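You operate a simulated robot arm through the tools that you are given. There is no shell and no other tool.

Carry out the task below with a simulated robot arm. There is one attempt and no reset: what you move stays moved.

Task
Put one scoop of powder in well II, push the drawer in and set cotton at 30.
Fine: level scoops, nothing spilt, scoop back where it lay.

It is judged by the outcome, as a careful person would: the job done as asked, and still so three seconds after it is handed in. It fails if anything else is knocked over, pushed out of place, dropped, spilled or broken.

Robot
A 6-joint arm with a three-finger gripper, fixed in place. Base frame: the origin is on the floor under the middle of its stand, x ahead of it, y to its left, z up. Readings come in m, degrees, newtons and seconds.
It reaches about 1.213 m from its shoulder. Its first joint turns from -166.0 to 166.0 degrees. Payload 4.89 kg.
Tool frame: the origin (TCP) lies between the finger pads and is the grasp point; the fingertips stand 0.03 m ahead of it; z points along the fingers, y is the line along which they close. The gripper opens to 0.164 m; its body begins 0.125 m behind the TCP.
Orientation is that of the tool frame in the base frame, as a unit quaternion [w, x, y, z]. With the fingers straight down and closing along the base's y, the tool's x points along the base's -x, its y along +y and its z along -z.

Tools
- The arm moves only by the tool nudge_tool. Its argument "steps" is text: rows parted by semicolons, each of 7 numbers parted by spaces: the closure, from 0 (fully open) to 1 (shut), then the shift along the tool's x, y, z in m, then the turn, a rotation vector about the tool's x, y, z in rad. In form: claw dx dy dz rx ry rz; .... A call has 1 to 20 rows; each row is the pose to reach, as a shift and turn from the pose commanded when the call began, along the tool's axes at that moment. A row lasts 0.2 s, in which the tool goes at most 0.05 m and 8.6 degrees; a call with a longer step from one row to the next is refused whole, and so is a gripper value outside its range. Where a pose cannot be reached the arm comes as near as it can. A force on the tool above 40 N (or 10 N above the force at the start of the call, whichever is more), or a blocked arm, ends the call early, and 0.2 s more pass. Each finger travels about 0.108 m/s and halts on what it meets, pressing with about 34 N; the grip force reading is that of the motor and also rises with nothing between the fingers. The clock runs only during rows and for 0.2 s after the last one: add rows that repeat a pose to give the fingers time. It gives the time, the measured TCP pose, the force on the tool (base axes), the opening and the grip force at its end, in the units of the frame above (readings bear some noise), with the torque about the TCP (base axes, N m) and any sound that the robot's microphone picked up.
- Cameras (640 x 400 px; columns grow to the right, rows downward): "scene" is fixed at [0.0492, 0.5084, 1.4685]; the picture's right is [-0.81, -0.59, 0.00], its down [-0.08, 0.11, -0.99] and it looks along [0.59, -0.80, -0.13] (base axes); focal length 348 px, centre (320, 200). "wrist" rides on the gripper at [0.076, -0.002, -0.152] in the tool frame; the picture's right is [0.02, 1.00, 0.00], its down [-0.88, 0.02, -0.47] and it looks along [-0.47, 0.01, 0.88] (tool axes); focal length 247 px, centre (320, 200). There is no depth. A picture from a camera that has moved, and an enlarged one, comes with that camera's place and axes in the base frame and with its lens. The place of the scene camera against the robot may be out by one fixed shift of up to 0.018 m in any direction.
- get_image(camera): a new picture of that camera. The clock stands still meanwhile.
- slide_trunk(by): moves the trunk up (or, below 0, down) by that many m; the arm rides with it, the base frame stays. It gives what a move gives, with no picture.
- enlarge(camera, box): a new picture of the part [left, top, right, bottom] of that camera's present view, enlarged. The clock stands still meanwhile.
- finish_job(): hands the job in; it is judged then, once.

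Places have to be worked out from the pictures, the camera data and where the tool is seen. Open the gripper and draw the arm clear of the work before you hand the job in, unless the task says otherwise.

The tools are called after "Call:" as a command line: name --argument value ..., lists and objects as JSON in quotes. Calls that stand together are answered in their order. nudge_tool: Moves the arm, as the interface text tells. Its arguments: {"type":"object","properties":{"steps":{"type":"string"}},"required":["steps"]} The other tools are called the same way: slide_trunk (by) moves the trunk up or down; get_image (camera) takes a picture; enlarge (camera, box) takes an enlarged picture of a part of a camera's view; finish_job () hands the job in.

At the start:

```text
time_s: 0.0
eef_pos: [0.4203, -0.2566, 1.4855]
orientation: [-0.001, 0.001, 1.0, 0.0]
wrist_force: [-0.3, 0.3, -0.2]
torque: [0.0, 0.01, -0.02]
finger_gap: 0.1641
grip_force: 0.0
trunk travel left (down, up): [-0.3, 0.09]
```

scene: 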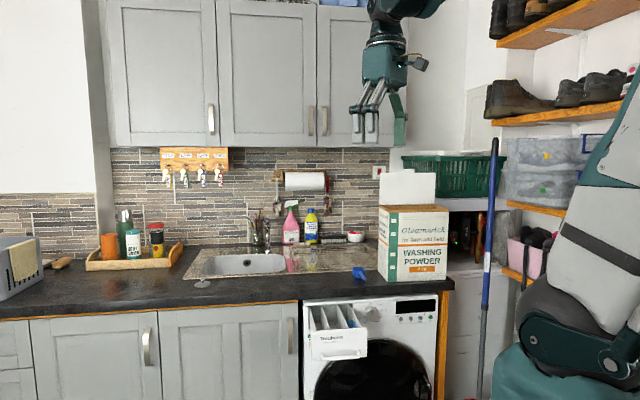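
wrist: 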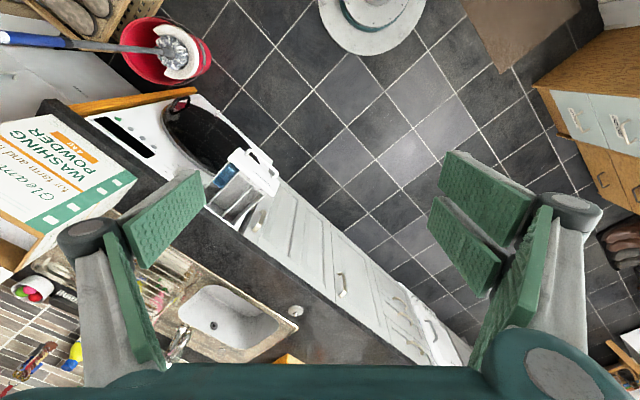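

I begin by looking closely at the scene: the washing machine drawer, the dial, the powder box and the blue scoop.

Call:
enlarge --camera "scene" --box '[290, 270, 460, 400]'

Call:
enlarge --camera "scene" --box '[340, 160, 460, 300]'

Call:
enlarge --camera "wrist" --box '[40, 80, 320, 280]'

```text
3.08 times, centred on (375, 335) of scene
camera zoom: at [0.0492, 0.5084, 1.4685], right [-0.81, -0.59, 0.0], down [-0.08, 0.11, -0.99], along [0.59, -0.8, -0.13], focal length 1072 px, centre (151, -215)
```

zoom: 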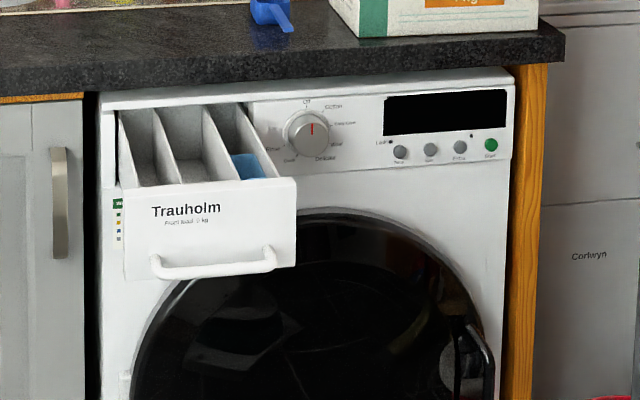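

```text
2.86 times, centred on (400, 230) of scene
camera zoom: at [0.0492, 0.5084, 1.4685], right [-0.81, -0.59, 0.0], down [-0.08, 0.11, -0.99], along [0.59, -0.8, -0.13], focal length 996 px, centre (91, 114)
```

zoom: 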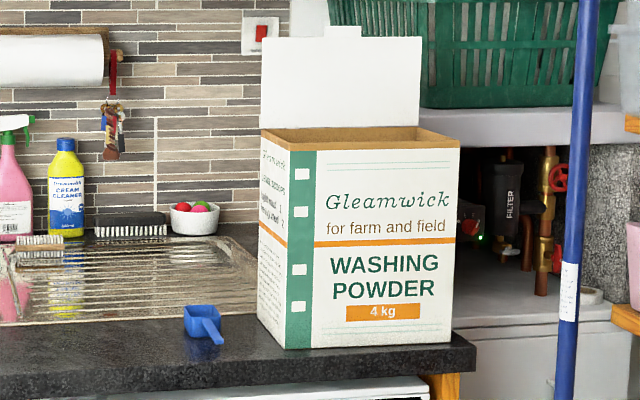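

```text
2.00 times, centred on (180, 180) of wrist
camera zoom: at [0.3445, -0.2589, 1.6373], right [-0.02, 1.0, 0.0], down [0.88, 0.02, 0.47], along [0.47, 0.01, -0.88], focal length 494 px, centre (600, 240)
```

zoom: 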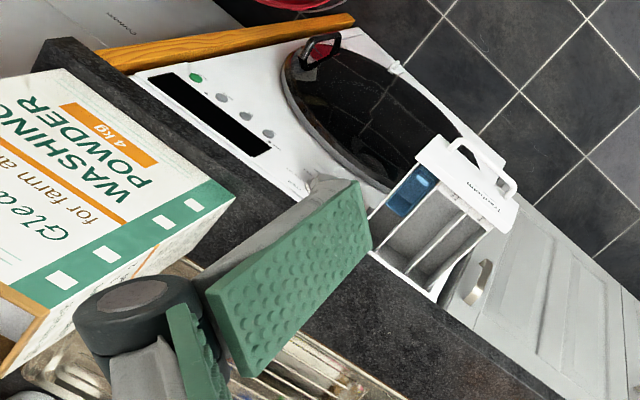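

The counter top appears to be at z≈0.92 with its edge running diagonally (about 45° to base x). I'll turn the tool to face the counter and move nearer, staying high, for a better wrist view.

Call:
nudge_tool --steps "0 -0.01 -0.04 0 0 0 0.13; 0 -0.02 -0.08 0 0 0 0.26; 0 -0.03 -0.12 0 0 0 0.39; 0 -0.04 -0.16 0 0 0 0.52; 0 -0.05 -0.20 0 0 0 0.65; 0 -0.06 -0.24 0 0 0 0.785"

Call:
get_image --camera "wrist"

Call:
get_image --camera "scene"

```text
time_s: 1.4
eef_pos: [0.4801, -0.4957, 1.4874]
orientation: [0.0, 0.384, 0.923, 0.0]
wrist_force: [-0.7, 0.7, 0.1]
torque: [-0.14, -0.06, 0.03]
finger_gap: 0.164
grip_force: 0.1
trunk travel left (down, up): [-0.3, 0.09]
```

```text
taken
camera wrist: at [0.4256, -0.4432, 1.6381], right [0.69, 0.72, 0.0], down [0.64, -0.61, 0.47], along [0.34, -0.33, -0.88], focal length 247 px, centre (320, 200)
```

wrist: 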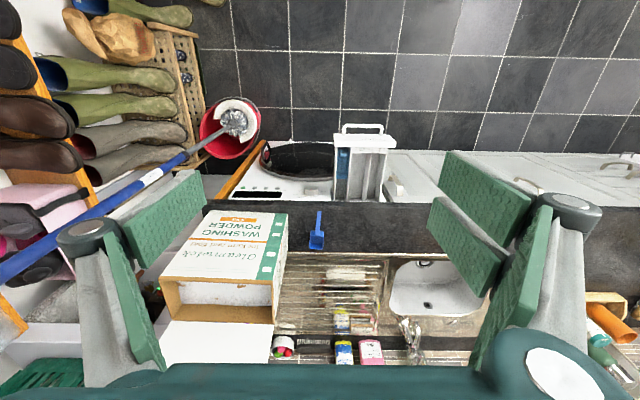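

```text
taken
```

scene: 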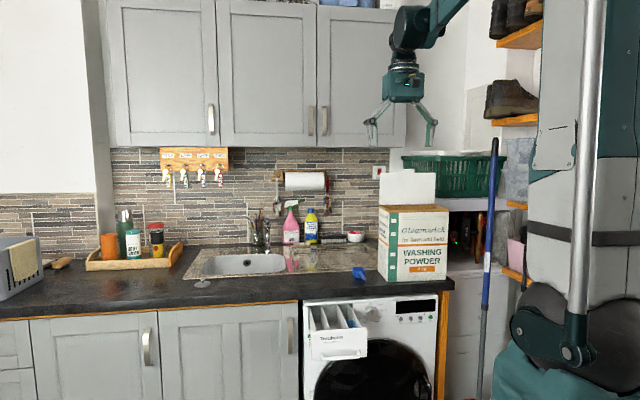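

The view is now square to the counter. I'll enlarge the drawer, scoop, box and control panel in this wrist view.

Call:
enlarge --camera "wrist" --box '[220, 120, 440, 260]'

Call:
enlarge --camera "wrist" --box '[150, 200, 330, 370]'

Call:
enlarge --camera "scene" --box '[300, 295, 380, 360]'

Call:
enlarge --camera "scene" --box '[345, 290, 440, 335]'

Call:
enlarge --camera "scene" --box '[340, 255, 390, 290]'

```text
2.86 times, centred on (330, 190) of wrist
camera zoom: at [0.4256, -0.4432, 1.6381], right [0.69, 0.72, 0.0], down [0.64, -0.61, 0.47], along [0.34, -0.33, -0.88], focal length 706 px, centre (291, 229)
```

zoom: 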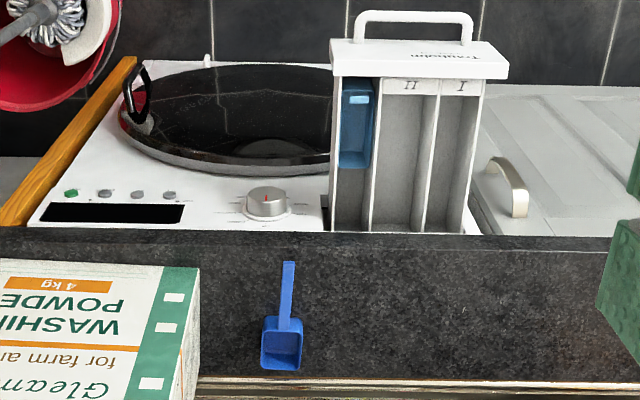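

```text
2.35 times, centred on (240, 285) of wrist
camera zoom: at [0.4256, -0.4432, 1.6381], right [0.69, 0.72, 0.0], down [0.64, -0.61, 0.47], along [0.34, -0.33, -0.88], focal length 581 px, centre (508, 0)
```

zoom: 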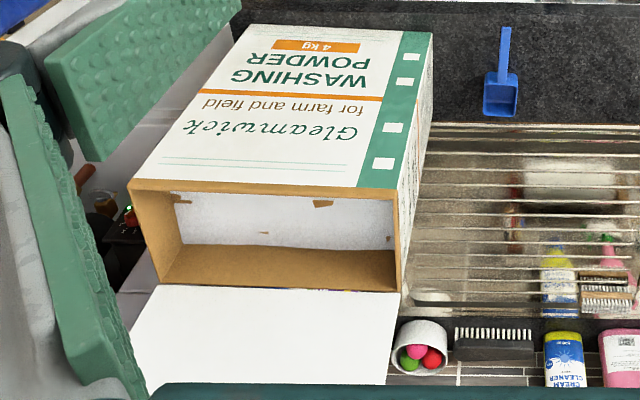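

```text
6.15 times, centred on (340, 328) of scene
camera zoom: at [0.0492, 0.5084, 1.4685], right [-0.81, -0.59, 0.0], down [-0.08, 0.11, -0.99], along [0.59, -0.8, -0.13], focal length 2144 px, centre (197, -585)
```

zoom: 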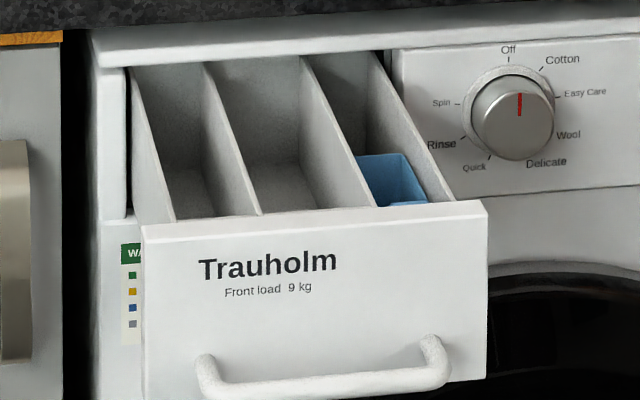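

```text
6.74 times, centred on (392, 312) of scene
camera zoom: at [0.0492, 0.5084, 1.4685], right [-0.81, -0.59, 0.0], down [-0.08, 0.11, -0.99], along [0.59, -0.8, -0.13], focal length 2348 px, centre (-168, -558)
```

zoom: 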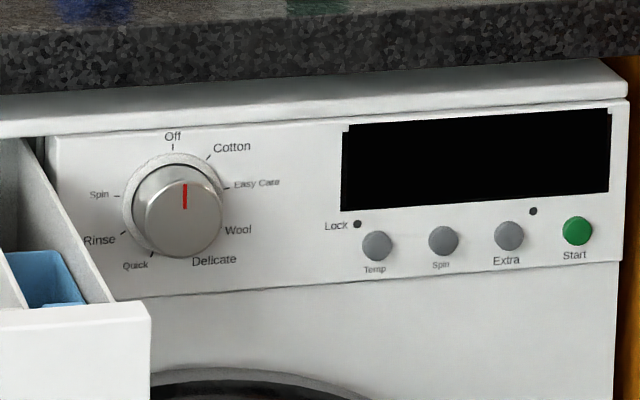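

```text
11.43 times, centred on (365, 272) of scene
camera zoom: at [0.0492, 0.5084, 1.4685], right [-0.81, -0.59, 0.0], down [-0.08, 0.11, -0.99], along [0.59, -0.8, -0.13], focal length 3983 px, centre (-194, -629)
```

zoom: 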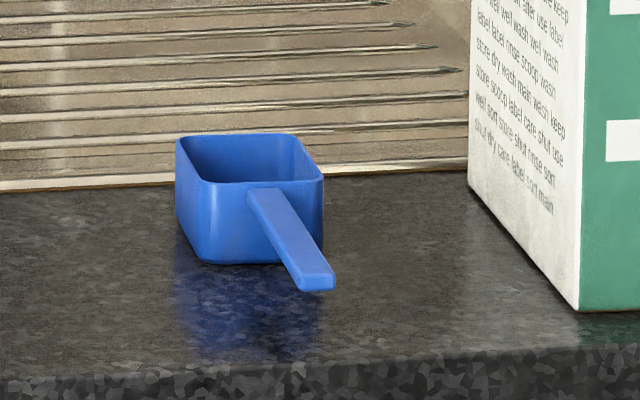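

Well II is the middle compartment; the powder sits a few cm below the box's rim. I'll look closely at the gripper's fingers and the powder box's side label.

Call:
enlarge --camera "scene" --box '[355, 60, 455, 160]'

Call:
enlarge --camera "scene" --box '[372, 200, 392, 285]'

Call:
enlarge --camera "wrist" --box '[300, 205, 335, 255]'

Call:
enlarge --camera "wrist" --box '[325, 120, 400, 205]'

```text
4.00 times, centred on (405, 110) of scene
camera zoom: at [0.0492, 0.5084, 1.4685], right [-0.81, -0.59, 0.0], down [-0.08, 0.11, -0.99], along [0.59, -0.8, -0.13], focal length 1394 px, centre (-20, 560)
```

zoom: 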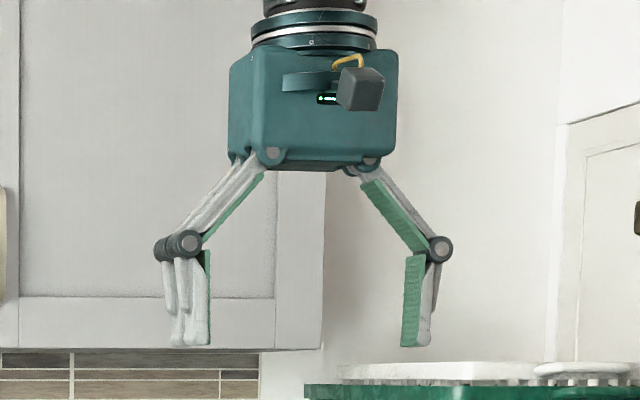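

```text
4.71 times, centred on (382, 242) of scene
camera zoom: at [0.0492, 0.5084, 1.4685], right [-0.81, -0.59, 0.0], down [-0.08, 0.11, -0.99], along [0.59, -0.8, -0.13], focal length 1640 px, centre (28, 0)
```

zoom: 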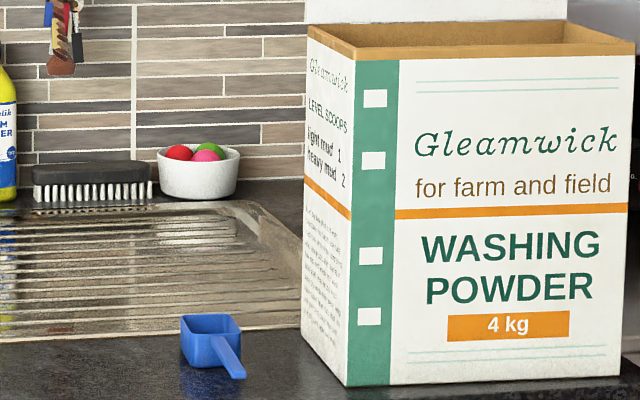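

```text
8.00 times, centred on (318, 230) of wrist
camera zoom: at [0.4256, -0.4432, 1.6381], right [0.69, 0.72, 0.0], down [0.64, -0.61, 0.47], along [0.34, -0.33, -0.88], focal length 1976 px, centre (340, -40)
```

zoom: 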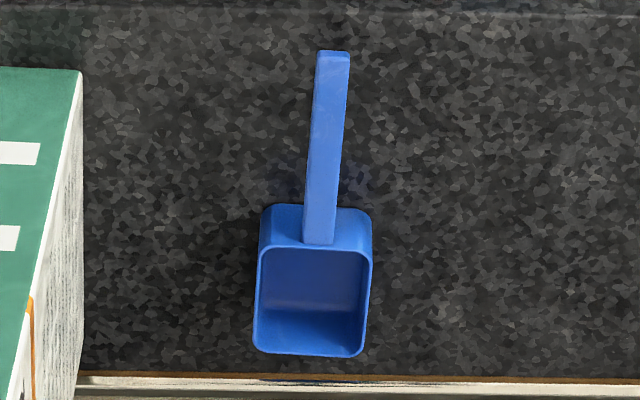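

```text
4.71 times, centred on (362, 162) of wrist
camera zoom: at [0.4256, -0.4432, 1.6381], right [0.69, 0.72, 0.0], down [0.64, -0.61, 0.47], along [0.34, -0.33, -0.88], focal length 1162 px, centre (120, 376)
```

zoom: 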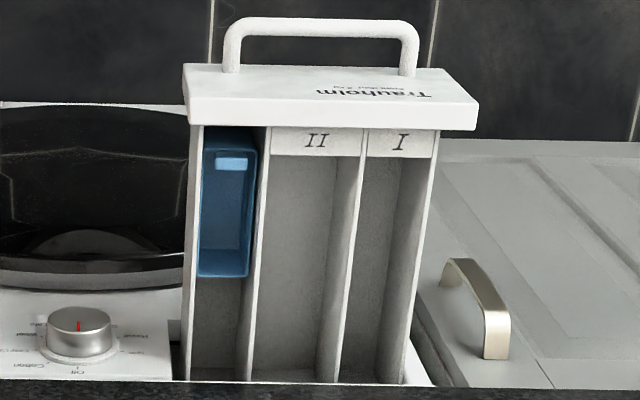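

The scoop's handle points to the room, along my tool's x, about n≈1.02–1.12 m out. I'll descend to a closer viewing pose in front of and above the scoop, staying clear of the box.

Call:
nudge_tool --steps "0 -0.029 0 0.032 0 0 0; 0 -0.058 0 0.064 0 0 0; 0 -0.087 0 0.096 0 0 0; 0 -0.116 0 0.128 0 0 0; 0 -0.145 0 0.16 0 0 0; 0 -0.174 0 0.192 0 0 0; 0.3 -0.203 0 0.224 0 0 0; 0.63 -0.232 0 0.256 0 0 0; 0.63 -0.26 0 0.287 0 0 0; 0.63 -0.26 0 0.287 0 0 0"

Call:
get_image --camera "wrist"

Call:
get_image --camera "scene"

```text
time_s: 3.6
eef_pos: [0.6655, -0.6816, 1.1966]
orientation: [0.0, 0.383, 0.924, 0.0]
wrist_force: [1.8, -0.3, -1.5]
torque: [0.17, 0.2, 0.03]
finger_gap: 0.0607
grip_force: 0.0
trunk travel left (down, up): [-0.3, 0.09]
```

```text
taken
camera wrist: at [0.6105, -0.6291, 1.3489], right [0.69, 0.72, 0.0], down [0.64, -0.61, 0.47], along [0.34, -0.33, -0.88], focal length 247 px, centre (320, 200)
```

wrist: 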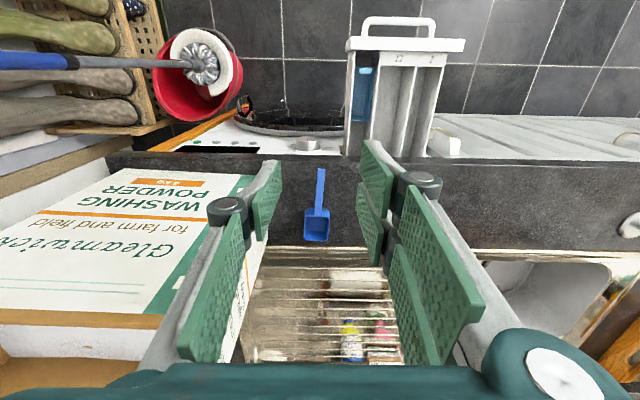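

```text
taken
```

scene: 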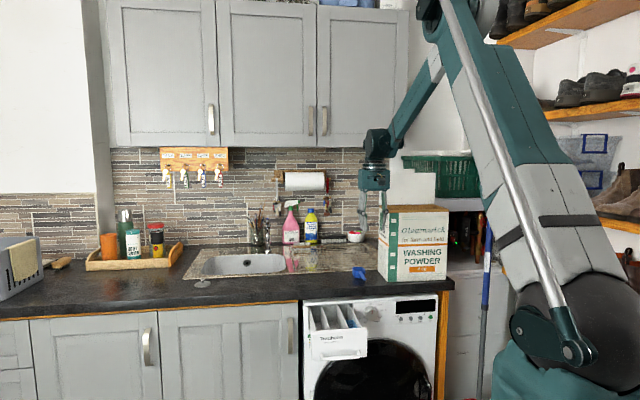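

Pose reached. Let me enlarge both views to verify the gripper's position relative to the box and refine the scoop's location.

Call:
enlarge --camera "scene" --box '[340, 150, 450, 290]'

Call:
enlarge --camera "wrist" --box '[280, 145, 360, 255]'

Call:
enlarge --camera "wrist" --box '[230, 10, 480, 165]'

```text
2.86 times, centred on (395, 220) of scene
camera zoom: at [0.0492, 0.5084, 1.4685], right [-0.81, -0.59, 0.0], down [-0.08, 0.11, -0.99], along [0.59, -0.8, -0.13], focal length 996 px, centre (106, 143)
```

zoom: 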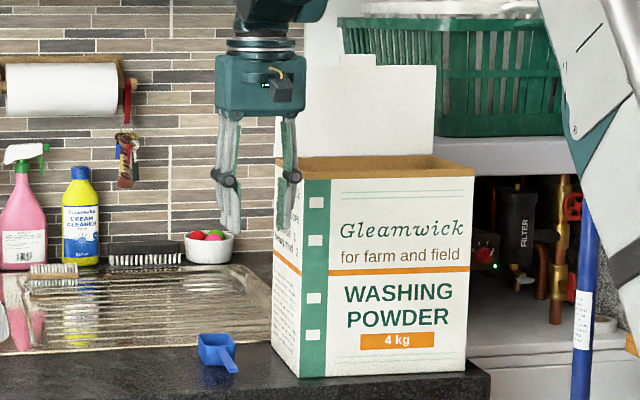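

```text
3.64 times, centred on (320, 200) of wrist
camera zoom: at [0.6105, -0.6291, 1.3489], right [0.69, 0.72, 0.0], down [0.64, -0.61, 0.47], along [0.34, -0.33, -0.88], focal length 898 px, centre (320, 200)
```

zoom: 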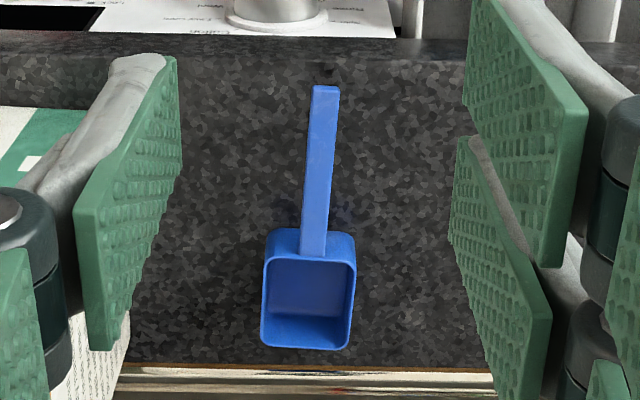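

```text
2.56 times, centred on (355, 88) of wrist
camera zoom: at [0.6105, -0.6291, 1.3489], right [0.69, 0.72, 0.0], down [0.64, -0.61, 0.47], along [0.34, -0.33, -0.88], focal length 632 px, centre (230, 488)
```

zoom: 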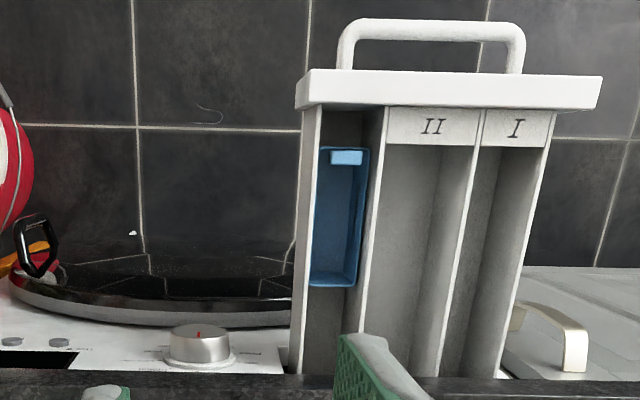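

The handle lies along n from ~1.025 to 1.12 at L≈−0.006. I'll move over the handle at z≈1.05 with the fingers part closed and check again.

Call:
nudge_tool --steps "0.63 -0.036 0.001 0.03 0 0 0; 0.63 -0.072 0.002 0.06 0 0 0; 0.63 -0.1075 0.0025 0.09 0 0 0; 0.63 -0.1075 0.0025 0.12 0 0 0; 0.63 -0.1075 0.0025 0.147 0 0 0; 0.63 -0.1075 0.0025 0.147 0 0 0"

Call:
get_image --camera "wrist"

Call:
enlarge --camera "scene" --box '[340, 180, 420, 290]'

```text
time_s: 5.0
eef_pos: [0.7439, -0.7543, 1.0517]
orientation: [0.0, 0.383, 0.924, 0.0]
wrist_force: [1.2, 0.2, -0.1]
torque: [0.02, 0.02, 0.01]
finger_gap: 0.0605
grip_force: 0.0
trunk travel left (down, up): [-0.3, 0.09]
```

```text
taken
camera wrist: at [0.6874, -0.7018, 1.2034], right [0.69, 0.72, 0.0], down [0.64, -0.61, 0.47], along [0.34, -0.33, -0.88], focal length 247 px, centre (320, 200)
```

wrist: 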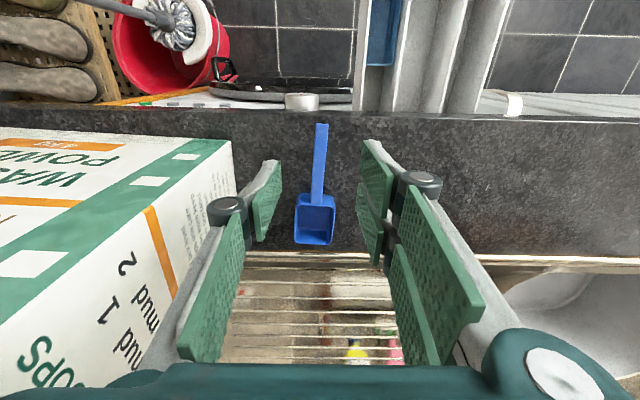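

```text
3.64 times, centred on (380, 235) of scene
camera zoom: at [0.0492, 0.5084, 1.4685], right [-0.81, -0.59, 0.0], down [-0.08, 0.11, -0.99], along [0.59, -0.8, -0.13], focal length 1267 px, centre (102, 73)
```

zoom: 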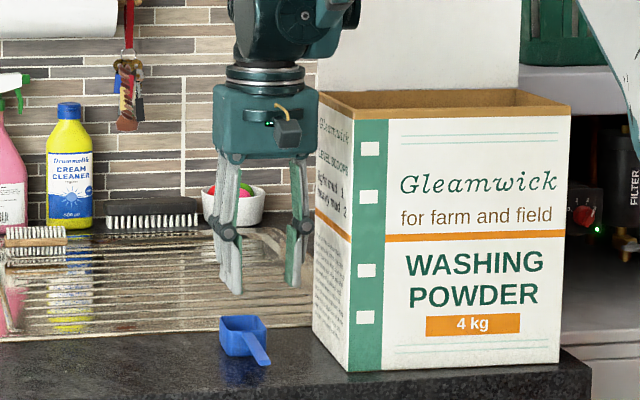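

The handle is centred between the fingers (about 1 mm off, 2.5° yaw). I'll align the yaw and lower to z≈0.985, then look again before the last bit.

Call:
nudge_tool --steps "0.63 0 -0.001 0.02 0 0 0.02; 0.63 0 -0.001 0.045 0 0 0.04; 0.63 0 -0.001 0.067 0 0 0.04; 0.63 0 -0.001 0.067 0 0 0.04"

Call:
get_image --camera "wrist"

Call:
enlarge --camera "scene" --box '[340, 225, 400, 290]'

```text
time_s: 6.0
eef_pos: [0.741, -0.7557, 0.9853]
orientation: [-0.001, 0.401, 0.916, 0.0]
wrist_force: [0.4, -1.5, 0.0]
torque: [0.05, 0.05, 0.02]
finger_gap: 0.0604
grip_force: 0.0
trunk travel left (down, up): [-0.3, 0.09]
```

```text
taken
camera wrist: at [0.6893, -0.7012, 1.136], right [0.72, 0.69, 0.0], down [0.61, -0.63, 0.47], along [0.33, -0.34, -0.88], focal length 247 px, centre (320, 200)
```

wrist: 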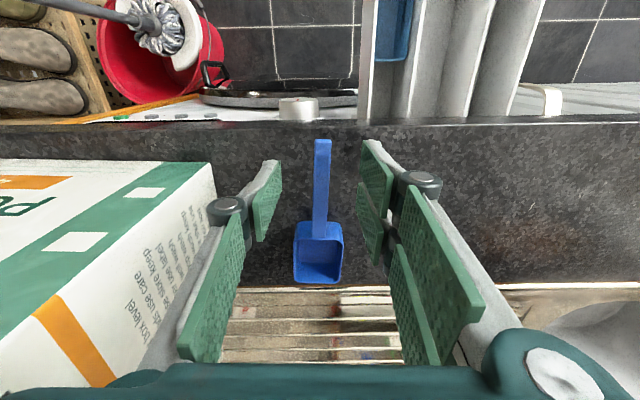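

```text
6.15 times, centred on (370, 258) of scene
camera zoom: at [0.0492, 0.5084, 1.4685], right [-0.81, -0.59, 0.0], down [-0.08, 0.11, -0.99], along [0.59, -0.8, -0.13], focal length 2144 px, centre (12, -154)
```

zoom: 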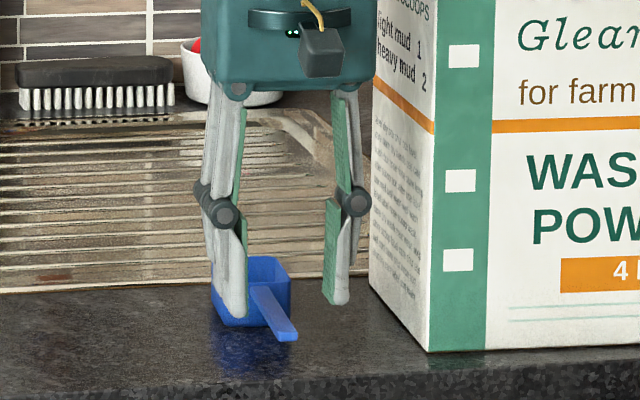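

The handle sits centred between the pads. I'll lower the last ~1.7 cm and close on the handle.

Call:
nudge_tool --steps "0.63 0 0 0.009 0 0 0; 0.63 0 0 0.017 0 0 0; 0.63 0 0 0.017 0 0 0; 0.75 0 0 0.017 0 0 0; 0.85 0 0 0.017 0 0 0; 0.92 0 0 0.017 0 0 0; 1 0 0 0.017 0 0 0; 1 0 0 0.017 0 0 0; 1 0 0 0.017 0 0 0"

Call:
get_image --camera "wrist"

Call:
enlarge --camera "scene" --box '[340, 225, 400, 290]'

```text
time_s: 8.0
eef_pos: [0.7406, -0.7564, 0.9669]
orientation: [-0.001, 0.401, 0.916, 0.0]
wrist_force: [-0.1, -0.6, 0.3]
torque: [0.03, 0.0, 0.03]
finger_gap: 0.0132
grip_force: 33.9
trunk travel left (down, up): [-0.3, 0.09]
```

```text
taken
camera wrist: at [0.6891, -0.7013, 1.1192], right [0.72, 0.69, 0.0], down [0.61, -0.63, 0.47], along [0.33, -0.34, -0.88], focal length 247 px, centre (320, 200)
```

wrist: 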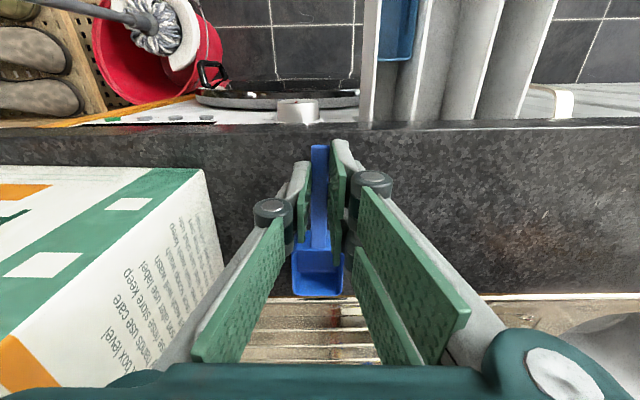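

```text
6.15 times, centred on (370, 258) of scene
camera zoom: at [0.0492, 0.5084, 1.4685], right [-0.81, -0.59, 0.0], down [-0.08, 0.11, -0.99], along [0.59, -0.8, -0.13], focal length 2144 px, centre (12, -154)
```

zoom: 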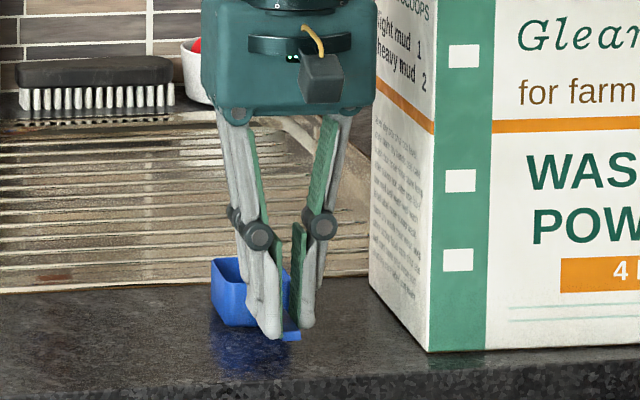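

The handle is gripped (gap 13 mm). I note this home pose (0.7406, −0.7564, 0.967; q −0.001, 0.401, 0.916, 0) and lift gently.

Call:
nudge_tool --steps "1 0 0 -0.01 0 0 0; 1 0 0 -0.03 0 0 0; 1 0 0 -0.06 0 0 0; 1 0 0 -0.1 0 0 0; 1 0 0 -0.1 0 0 0"

Call:
get_image --camera "wrist"

Call:
enlarge --camera "scene" --box '[340, 185, 410, 270]'

```text
time_s: 9.2
eef_pos: [0.7401, -0.7561, 1.0686]
orientation: [0.001, 0.401, 0.916, 0.0]
wrist_force: [-1.1, 0.0, 1.3]
torque: [-0.07, -0.11, 0.01]
finger_gap: 0.0
grip_force: 34.3
trunk travel left (down, up): [-0.3, 0.09]
```

```text
taken
camera wrist: at [0.6885, -0.7001, 1.2209], right [0.72, 0.69, 0.0], down [0.61, -0.63, 0.47], along [0.33, -0.34, -0.88], focal length 247 px, centre (320, 200)
```

wrist: 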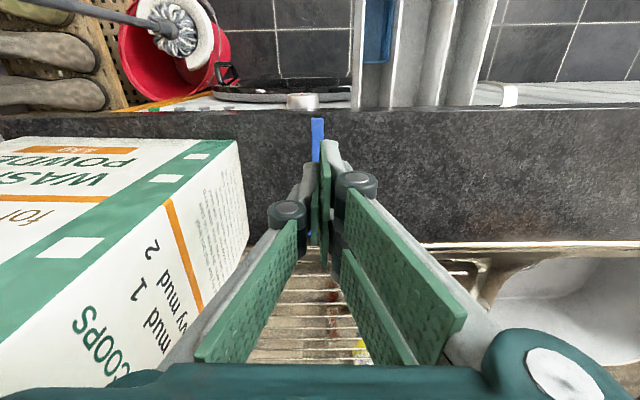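

```text
4.71 times, centred on (375, 228) of scene
camera zoom: at [0.0492, 0.5084, 1.4685], right [-0.81, -0.59, 0.0], down [-0.08, 0.11, -0.99], along [0.59, -0.8, -0.13], focal length 1640 px, centre (61, 71)
```

zoom: 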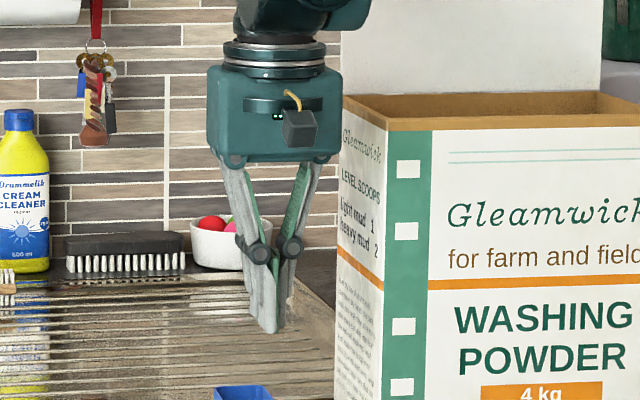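

The handle slipped free – the scoop stayed on the counter, so the tips were too high on it. I'll open a little and check where the scoop is now.

Call:
nudge_tool --steps "0.8 0 0 0 0 0 0; 0.63 0 0 0 0 0 0; 0.63 0 0 0 0 0 0"

Call:
get_image --camera "wrist"

Call:
enlarge --camera "scene" --box '[340, 255, 390, 290]'

Call:
enlarge --camera "wrist" --box '[270, 90, 370, 260]'

```text
time_s: 10.0
eef_pos: [0.7419, -0.756, 1.0684]
orientation: [0.001, 0.401, 0.916, 0.0]
wrist_force: [0.0, 0.4, -0.3]
torque: [0.0, -0.01, 0.0]
finger_gap: 0.0606
grip_force: 0.1
trunk travel left (down, up): [-0.3, 0.09]
```

```text
taken
camera wrist: at [0.6889, -0.7005, 1.22], right [0.72, 0.69, 0.0], down [0.61, -0.63, 0.47], along [0.33, -0.34, -0.88], focal length 247 px, centre (320, 200)
```

wrist: 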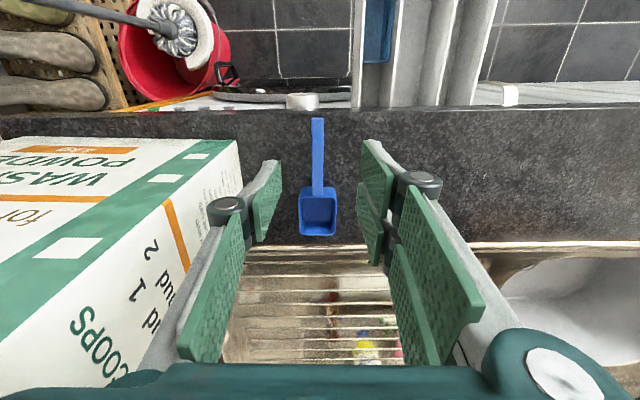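

```text
11.43 times, centred on (365, 272) of scene
camera zoom: at [0.0492, 0.5084, 1.4685], right [-0.81, -0.59, 0.0], down [-0.08, 0.11, -0.99], along [0.59, -0.8, -0.13], focal length 3983 px, centre (-194, -629)
```

zoom: 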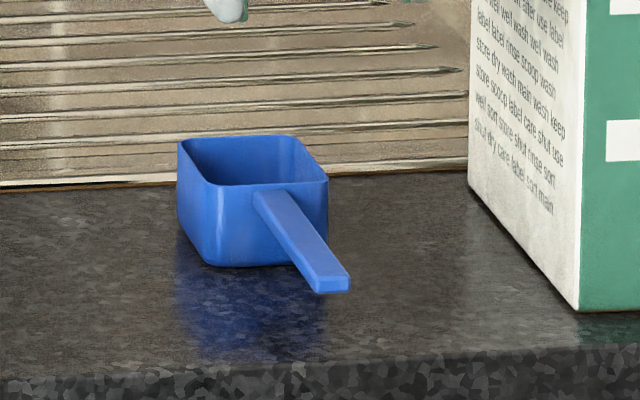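

```text
2.35 times, centred on (320, 175) of wrist
camera zoom: at [0.6889, -0.7005, 1.22], right [0.72, 0.69, 0.0], down [0.61, -0.63, 0.47], along [0.33, -0.34, -0.88], focal length 581 px, centre (320, 259)
```

zoom: 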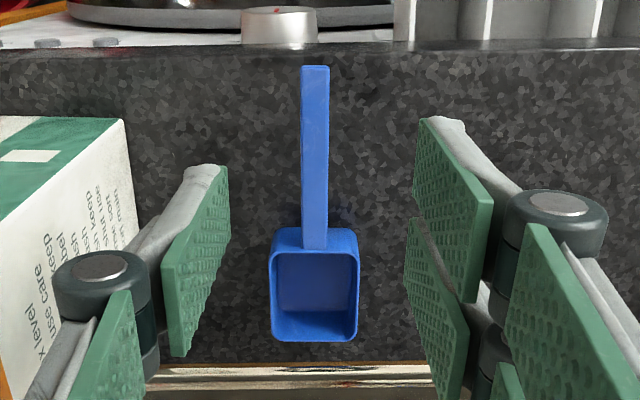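

The scoop only shifted by a few mm; re-triangulating puts the handle top at z≈0.93 and counter at ≈0.90, lower than I first assumed. I'll go 2.5 cm deeper this time, watching the force.

Call:
nudge_tool --steps "0.63 0 -0.0015 0.04 0 0 0; 0.63 0 -0.0028 0.08 0 0 0; 0.63 0 -0.0028 0.105 0 0 0; 0.63 0 -0.0028 0.117 0 0 0; 0.63 0 -0.0028 0.1264 0 0 0; 0.63 0 -0.0028 0.1264 0 0 0"

Call:
get_image --camera "wrist"

Call:
enlarge --camera "scene" --box '[340, 225, 400, 290]'

```text
time_s: 11.4
eef_pos: [0.7395, -0.7582, 0.9416]
orientation: [0.0, 0.401, 0.916, 0.0]
wrist_force: [-0.2, -0.5, -0.4]
torque: [0.0, -0.01, 0.02]
finger_gap: 0.0605
grip_force: 0.1
trunk travel left (down, up): [-0.3, 0.09]
```

```text
taken
camera wrist: at [0.6872, -0.7033, 1.0928], right [0.72, 0.69, 0.0], down [0.61, -0.63, 0.47], along [0.33, -0.34, -0.88], focal length 247 px, centre (320, 200)
```

wrist: 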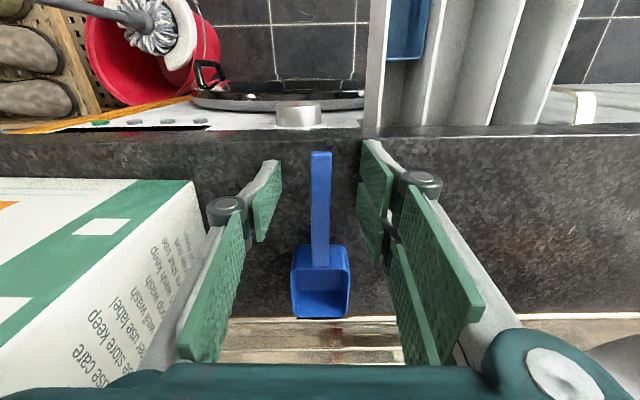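

```text
6.15 times, centred on (370, 258) of scene
camera zoom: at [0.0492, 0.5084, 1.4685], right [-0.81, -0.59, 0.0], down [-0.08, 0.11, -0.99], along [0.59, -0.8, -0.13], focal length 2144 px, centre (12, -154)
```

zoom: 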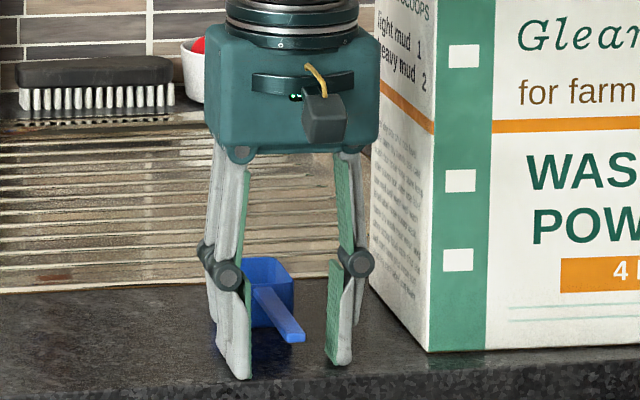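

No contact with the counter and the handle is centred, deeper between the pads. Closing now, then a small lift.

Call:
nudge_tool --steps "0.75 0 0 0 0 0 0; 0.85 0 0 0 0 0 0; 0.92 0 0 0 0 0 0; 1 0 0 0 0 0 0; 1 0 0 0 0 0 0; 1 0 0 0 0 0 0; 1 0 0 0 0 0 0"

Call:
get_image --camera "wrist"

Call:
enlarge --camera "scene" --box '[340, 225, 400, 290]'

```text
time_s: 13.0
eef_pos: [0.7407, -0.7577, 0.9419]
orientation: [0.0, 0.401, 0.916, 0.0]
wrist_force: [0.4, 0.2, -0.2]
torque: [0.06, 0.06, 0.01]
finger_gap: 0.0121
grip_force: 34.0
trunk travel left (down, up): [-0.3, 0.09]
```

```text
taken
camera wrist: at [0.6872, -0.7034, 1.093], right [0.72, 0.69, 0.0], down [0.61, -0.63, 0.47], along [0.33, -0.34, -0.88], focal length 247 px, centre (320, 200)
```

wrist: 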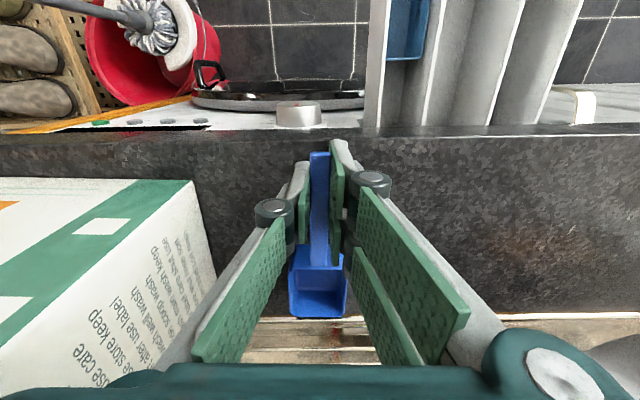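

```text
6.15 times, centred on (370, 258) of scene
camera zoom: at [0.0492, 0.5084, 1.4685], right [-0.81, -0.59, 0.0], down [-0.08, 0.11, -0.99], along [0.59, -0.8, -0.13], focal length 2144 px, centre (12, -154)
```

zoom: 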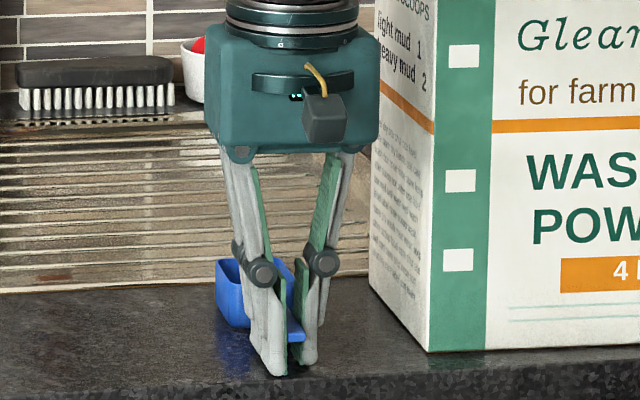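

Gap 12.1 mm with tips well below the handle. Lifting a little and checking the grip holds.

Call:
nudge_tool --steps "1 0 0 -0.008 0 0 0; 1 0 0 -0.02 0 0 0; 1 0 0 -0.04 0 0 0; 1 0 0 -0.06 0 0 0; 1 0 0 -0.06 0 0 0"

Call:
get_image --camera "wrist"

Call:
enlarge --camera "scene" --box '[340, 215, 400, 290]'

```text
time_s: 14.2
eef_pos: [0.7392, -0.7582, 1.0009]
orientation: [0.0, 0.401, 0.916, 0.001]
wrist_force: [-0.8, -0.2, -0.3]
torque: [-0.01, 0.0, -0.02]
finger_gap: 0.0119
grip_force: 33.9
trunk travel left (down, up): [-0.3, 0.09]
```

```text
taken
camera wrist: at [0.6868, -0.7026, 1.1532], right [0.72, 0.69, 0.0], down [0.61, -0.63, 0.47], along [0.33, -0.34, -0.88], focal length 247 px, centre (320, 200)
```

wrist: 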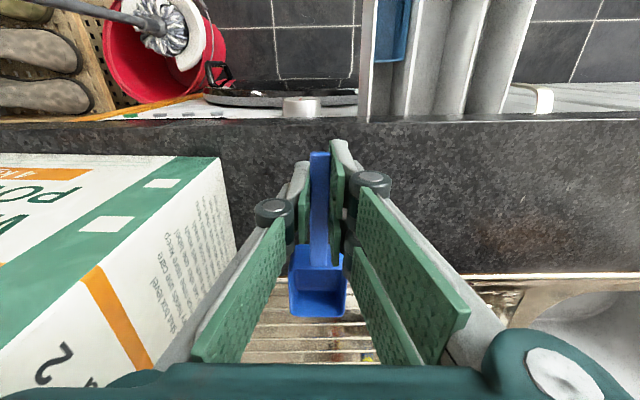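

```text
5.33 times, centred on (370, 252) of scene
camera zoom: at [0.0492, 0.5084, 1.4685], right [-0.81, -0.59, 0.0], down [-0.08, 0.11, -0.99], along [0.59, -0.8, -0.13], focal length 1859 px, centre (53, -80)
```

zoom: 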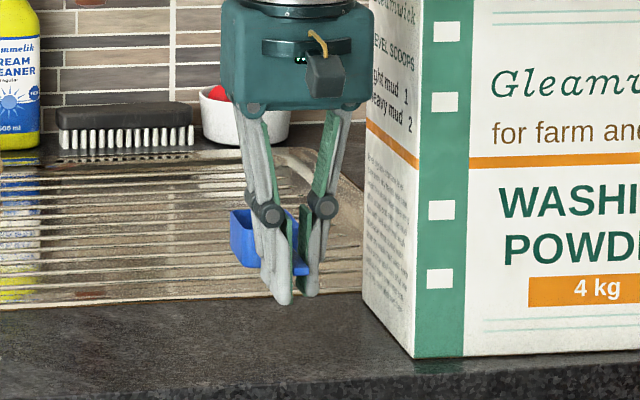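

The scoop is held firmly and level. I'll raise straight up to z≈1.32 to look down into the box.

Call:
nudge_tool --steps "1 0.005 0 -0.04 0 0 0; 1 0.01 0 -0.08 0 0 0; 1 0.015 0 -0.12 0 0 0; 1 0.02 0 -0.16 0 0 0; 1 0.025 0 -0.2 0 0 0; 1 0.03 0 -0.24 0 0 0; 1 0.03 0 -0.28 0 0 0; 1 0.03 0 -0.32 0 0 0; 1 0.03 0 -0.32 0 0 0"

Call:
get_image --camera "wrist"

Call:
get_image --camera "scene"

```text
time_s: 16.2
eef_pos: [0.7188, -0.7344, 1.3223]
orientation: [0.0, 0.401, 0.916, 0.0]
wrist_force: [-0.8, 0.6, -0.7]
torque: [-0.07, -0.07, -0.03]
finger_gap: 0.0118
grip_force: 34.0
trunk travel left (down, up): [-0.3, 0.09]
```

```text
taken
camera wrist: at [0.6665, -0.6794, 1.4743], right [0.72, 0.69, 0.0], down [0.61, -0.63, 0.47], along [0.33, -0.34, -0.88], focal length 247 px, centre (320, 200)
```

wrist: 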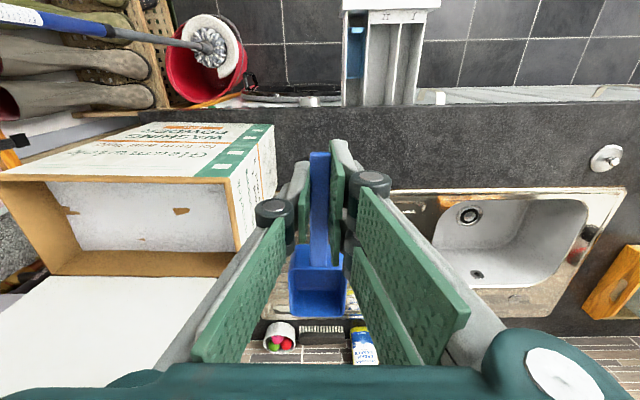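

```text
taken
```

scene: 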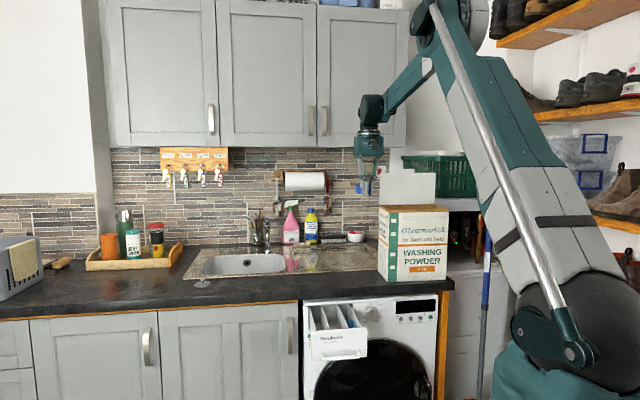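

I'll enlarge the box view to fix the opening's edges and powder level.

Call:
enlarge --camera "wrist" --box '[0, 110, 290, 300]'

Call:
enlarge --camera "scene" --box '[345, 160, 455, 290]'

```text
2.11 times, centred on (145, 205) of wrist
camera zoom: at [0.6665, -0.6794, 1.4743], right [0.72, 0.69, 0.0], down [0.61, -0.63, 0.47], along [0.33, -0.34, -0.88], focal length 520 px, centre (688, 190)
```

zoom: 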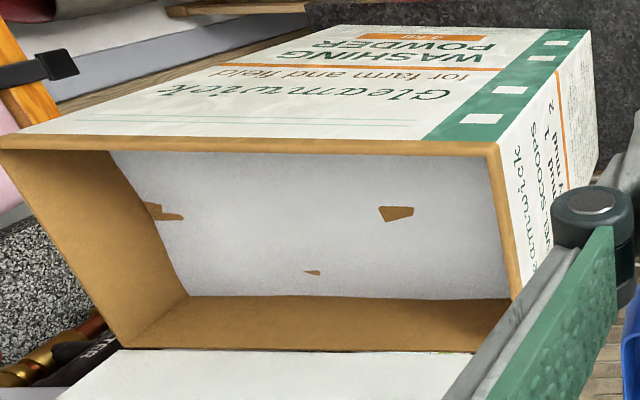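

```text
3.08 times, centred on (400, 225) of scene
camera zoom: at [0.0492, 0.5084, 1.4685], right [-0.81, -0.59, 0.0], down [-0.08, 0.11, -0.99], along [0.59, -0.8, -0.13], focal length 1072 px, centre (74, 123)
```

zoom: 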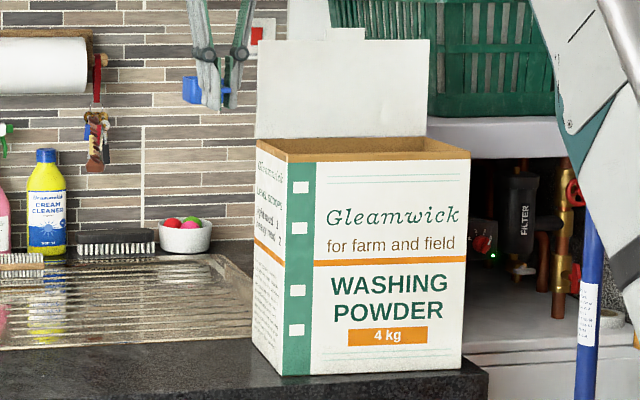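

Box top is at z≈1.207, powder surface about z≈1.155, flap stands up at the rear to ≈1.355. I'll yaw the tool 90° so the bowl points along the box's long side (still above the rim), then check.

Call:
nudge_tool --steps "1 0 0 0 0 0 0.142; 1 0 0 0 0 0 0.284; 1 0 0 0 0 0 0.426; 1 0 0 0 0 0 0.568; 1 0 0 0 0 0 0.71; 1 0 0 0 0 0 0.852; 1 0 0 0 0 0 0.994; 1 0 0 0 0 0 1.136; 1 0 0 0 0 0 1.278; 1 0 0 0 0 0 1.42; 1 0 0 0 0 0 1.562; 1 0 0 0 0 0 1.562"

Call:
get_image --camera "wrist"

Call:
get_image --camera "scene"

```text
time_s: 18.8
eef_pos: [0.718, -0.7354, 1.3215]
orientation: [0.0, 0.93, 0.367, 0.001]
wrist_force: [-0.3, -0.4, -0.4]
torque: [0.01, -0.02, 0.0]
finger_gap: 0.0119
grip_force: 34.1
trunk travel left (down, up): [-0.3, 0.09]
```

```text
taken
camera wrist: at [0.7742, -0.6823, 1.4729], right [0.7, -0.71, 0.0], down [-0.63, -0.62, 0.47], along [-0.34, -0.33, -0.88], focal length 247 px, centre (320, 200)
```

wrist: 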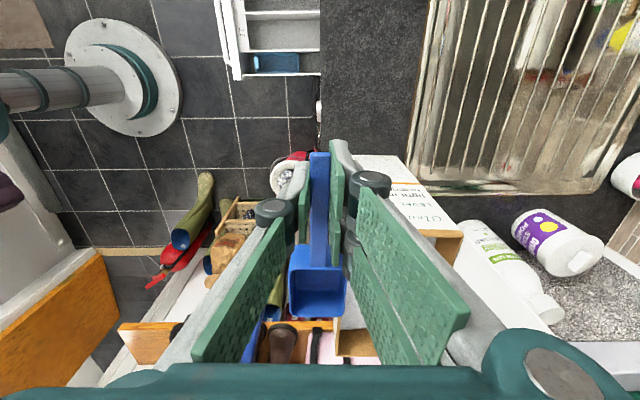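

```text
taken
```

scene: 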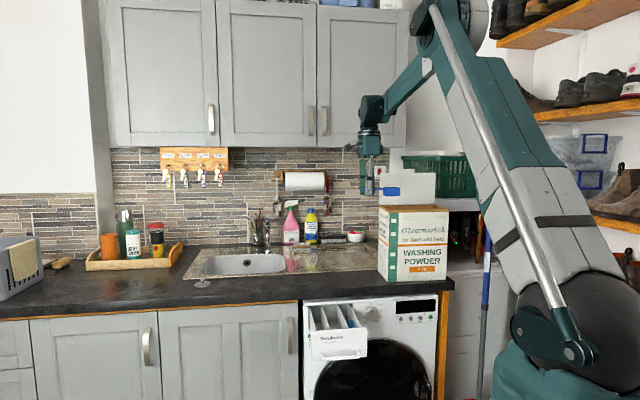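

The bowl now points along the box's length. Moving it over the box opening, still above the rim.

Call:
nudge_tool --steps "1 -0.0315 0.0195 0 0 0 0; 1 -0.063 0.039 0 0 0 0; 1 -0.0945 0.0585 0 0 0 0; 1 -0.126 0.078 0 0 0 0; 1 -0.1576 0.0973 0 0 0 0; 1 -0.1576 0.0973 0 0 0 0"

Call:
get_image --camera "wrist"

Call:
get_image --camera "scene"

```text
time_s: 20.2
eef_pos: [0.6704, -0.9155, 1.3209]
orientation: [0.0, 0.93, 0.368, 0.0]
wrist_force: [-0.4, -0.8, -0.7]
torque: [0.31, -0.08, 0.0]
finger_gap: 0.0122
grip_force: 34.5
trunk travel left (down, up): [-0.3, 0.09]
```

```text
taken
camera wrist: at [0.7252, -0.8625, 1.4724], right [0.7, -0.71, 0.0], down [-0.63, -0.62, 0.47], along [-0.34, -0.33, -0.88], focal length 247 px, centre (320, 200)
```

wrist: 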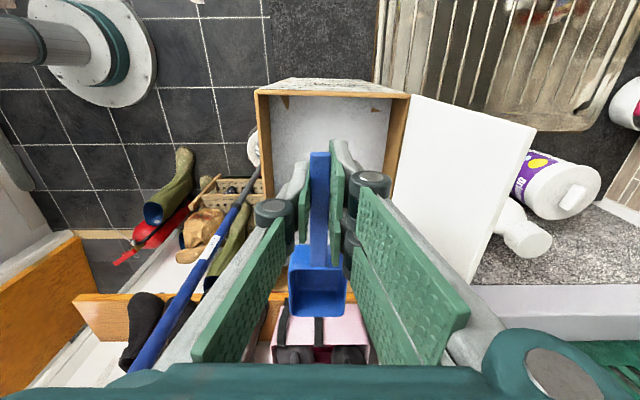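

```text
taken
```

scene: 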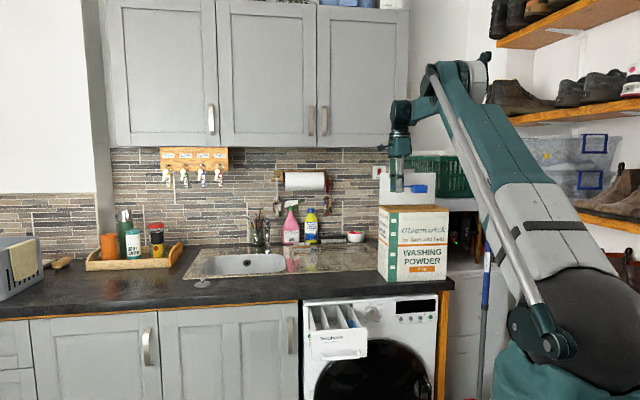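

The bowl is over the opening with clear margins to walls and flap. I'll pitch the bowl down 35° in place (still above the powder) and check.

Call:
nudge_tool --steps "1 0.006 0 0 0 0.122 0; 1 0.012 0 0 0 0.244 0; 1 0.018 0 0 0 0.366 0; 1 0.024 0 0 0 0.488 0; 1 0.03 0 0 0 0.61 0; 1 0.03 0 0 0 0.61 0"

Call:
get_image --camera "wrist"

Call:
enlarge --camera "scene" --box '[360, 100, 470, 240]'

```text
time_s: 21.6
eef_pos: [0.6928, -0.8944, 1.3213]
orientation: [-0.111, 0.887, 0.351, 0.28]
wrist_force: [0.1, -1.9, -1.9]
torque: [0.18, -0.14, 0.05]
finger_gap: 0.0117
grip_force: 33.5
trunk travel left (down, up): [-0.3, 0.09]
```

```text
taken
camera wrist: at [0.6735, -0.9109, 1.4885], right [0.7, -0.72, 0.01], down [-0.71, -0.69, -0.12], along [0.09, 0.07, -0.99], focal length 247 px, centre (320, 200)
```

wrist: 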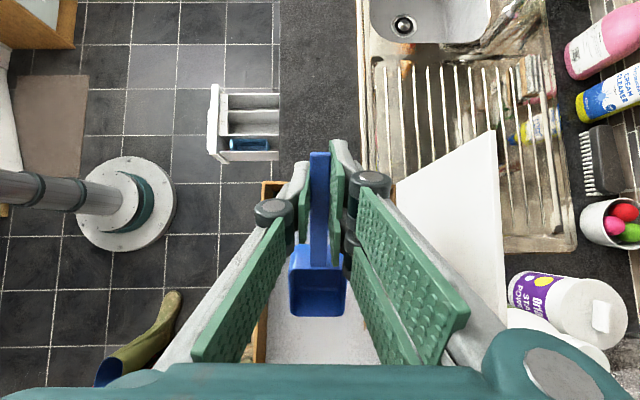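

```text
2.86 times, centred on (415, 170) of scene
camera zoom: at [0.0492, 0.5084, 1.4685], right [-0.81, -0.59, 0.0], down [-0.08, 0.11, -0.99], along [0.59, -0.8, -0.13], focal length 996 px, centre (49, 286)
```

zoom: 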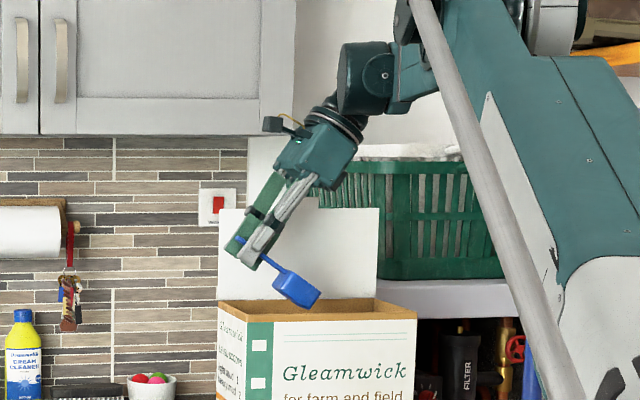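

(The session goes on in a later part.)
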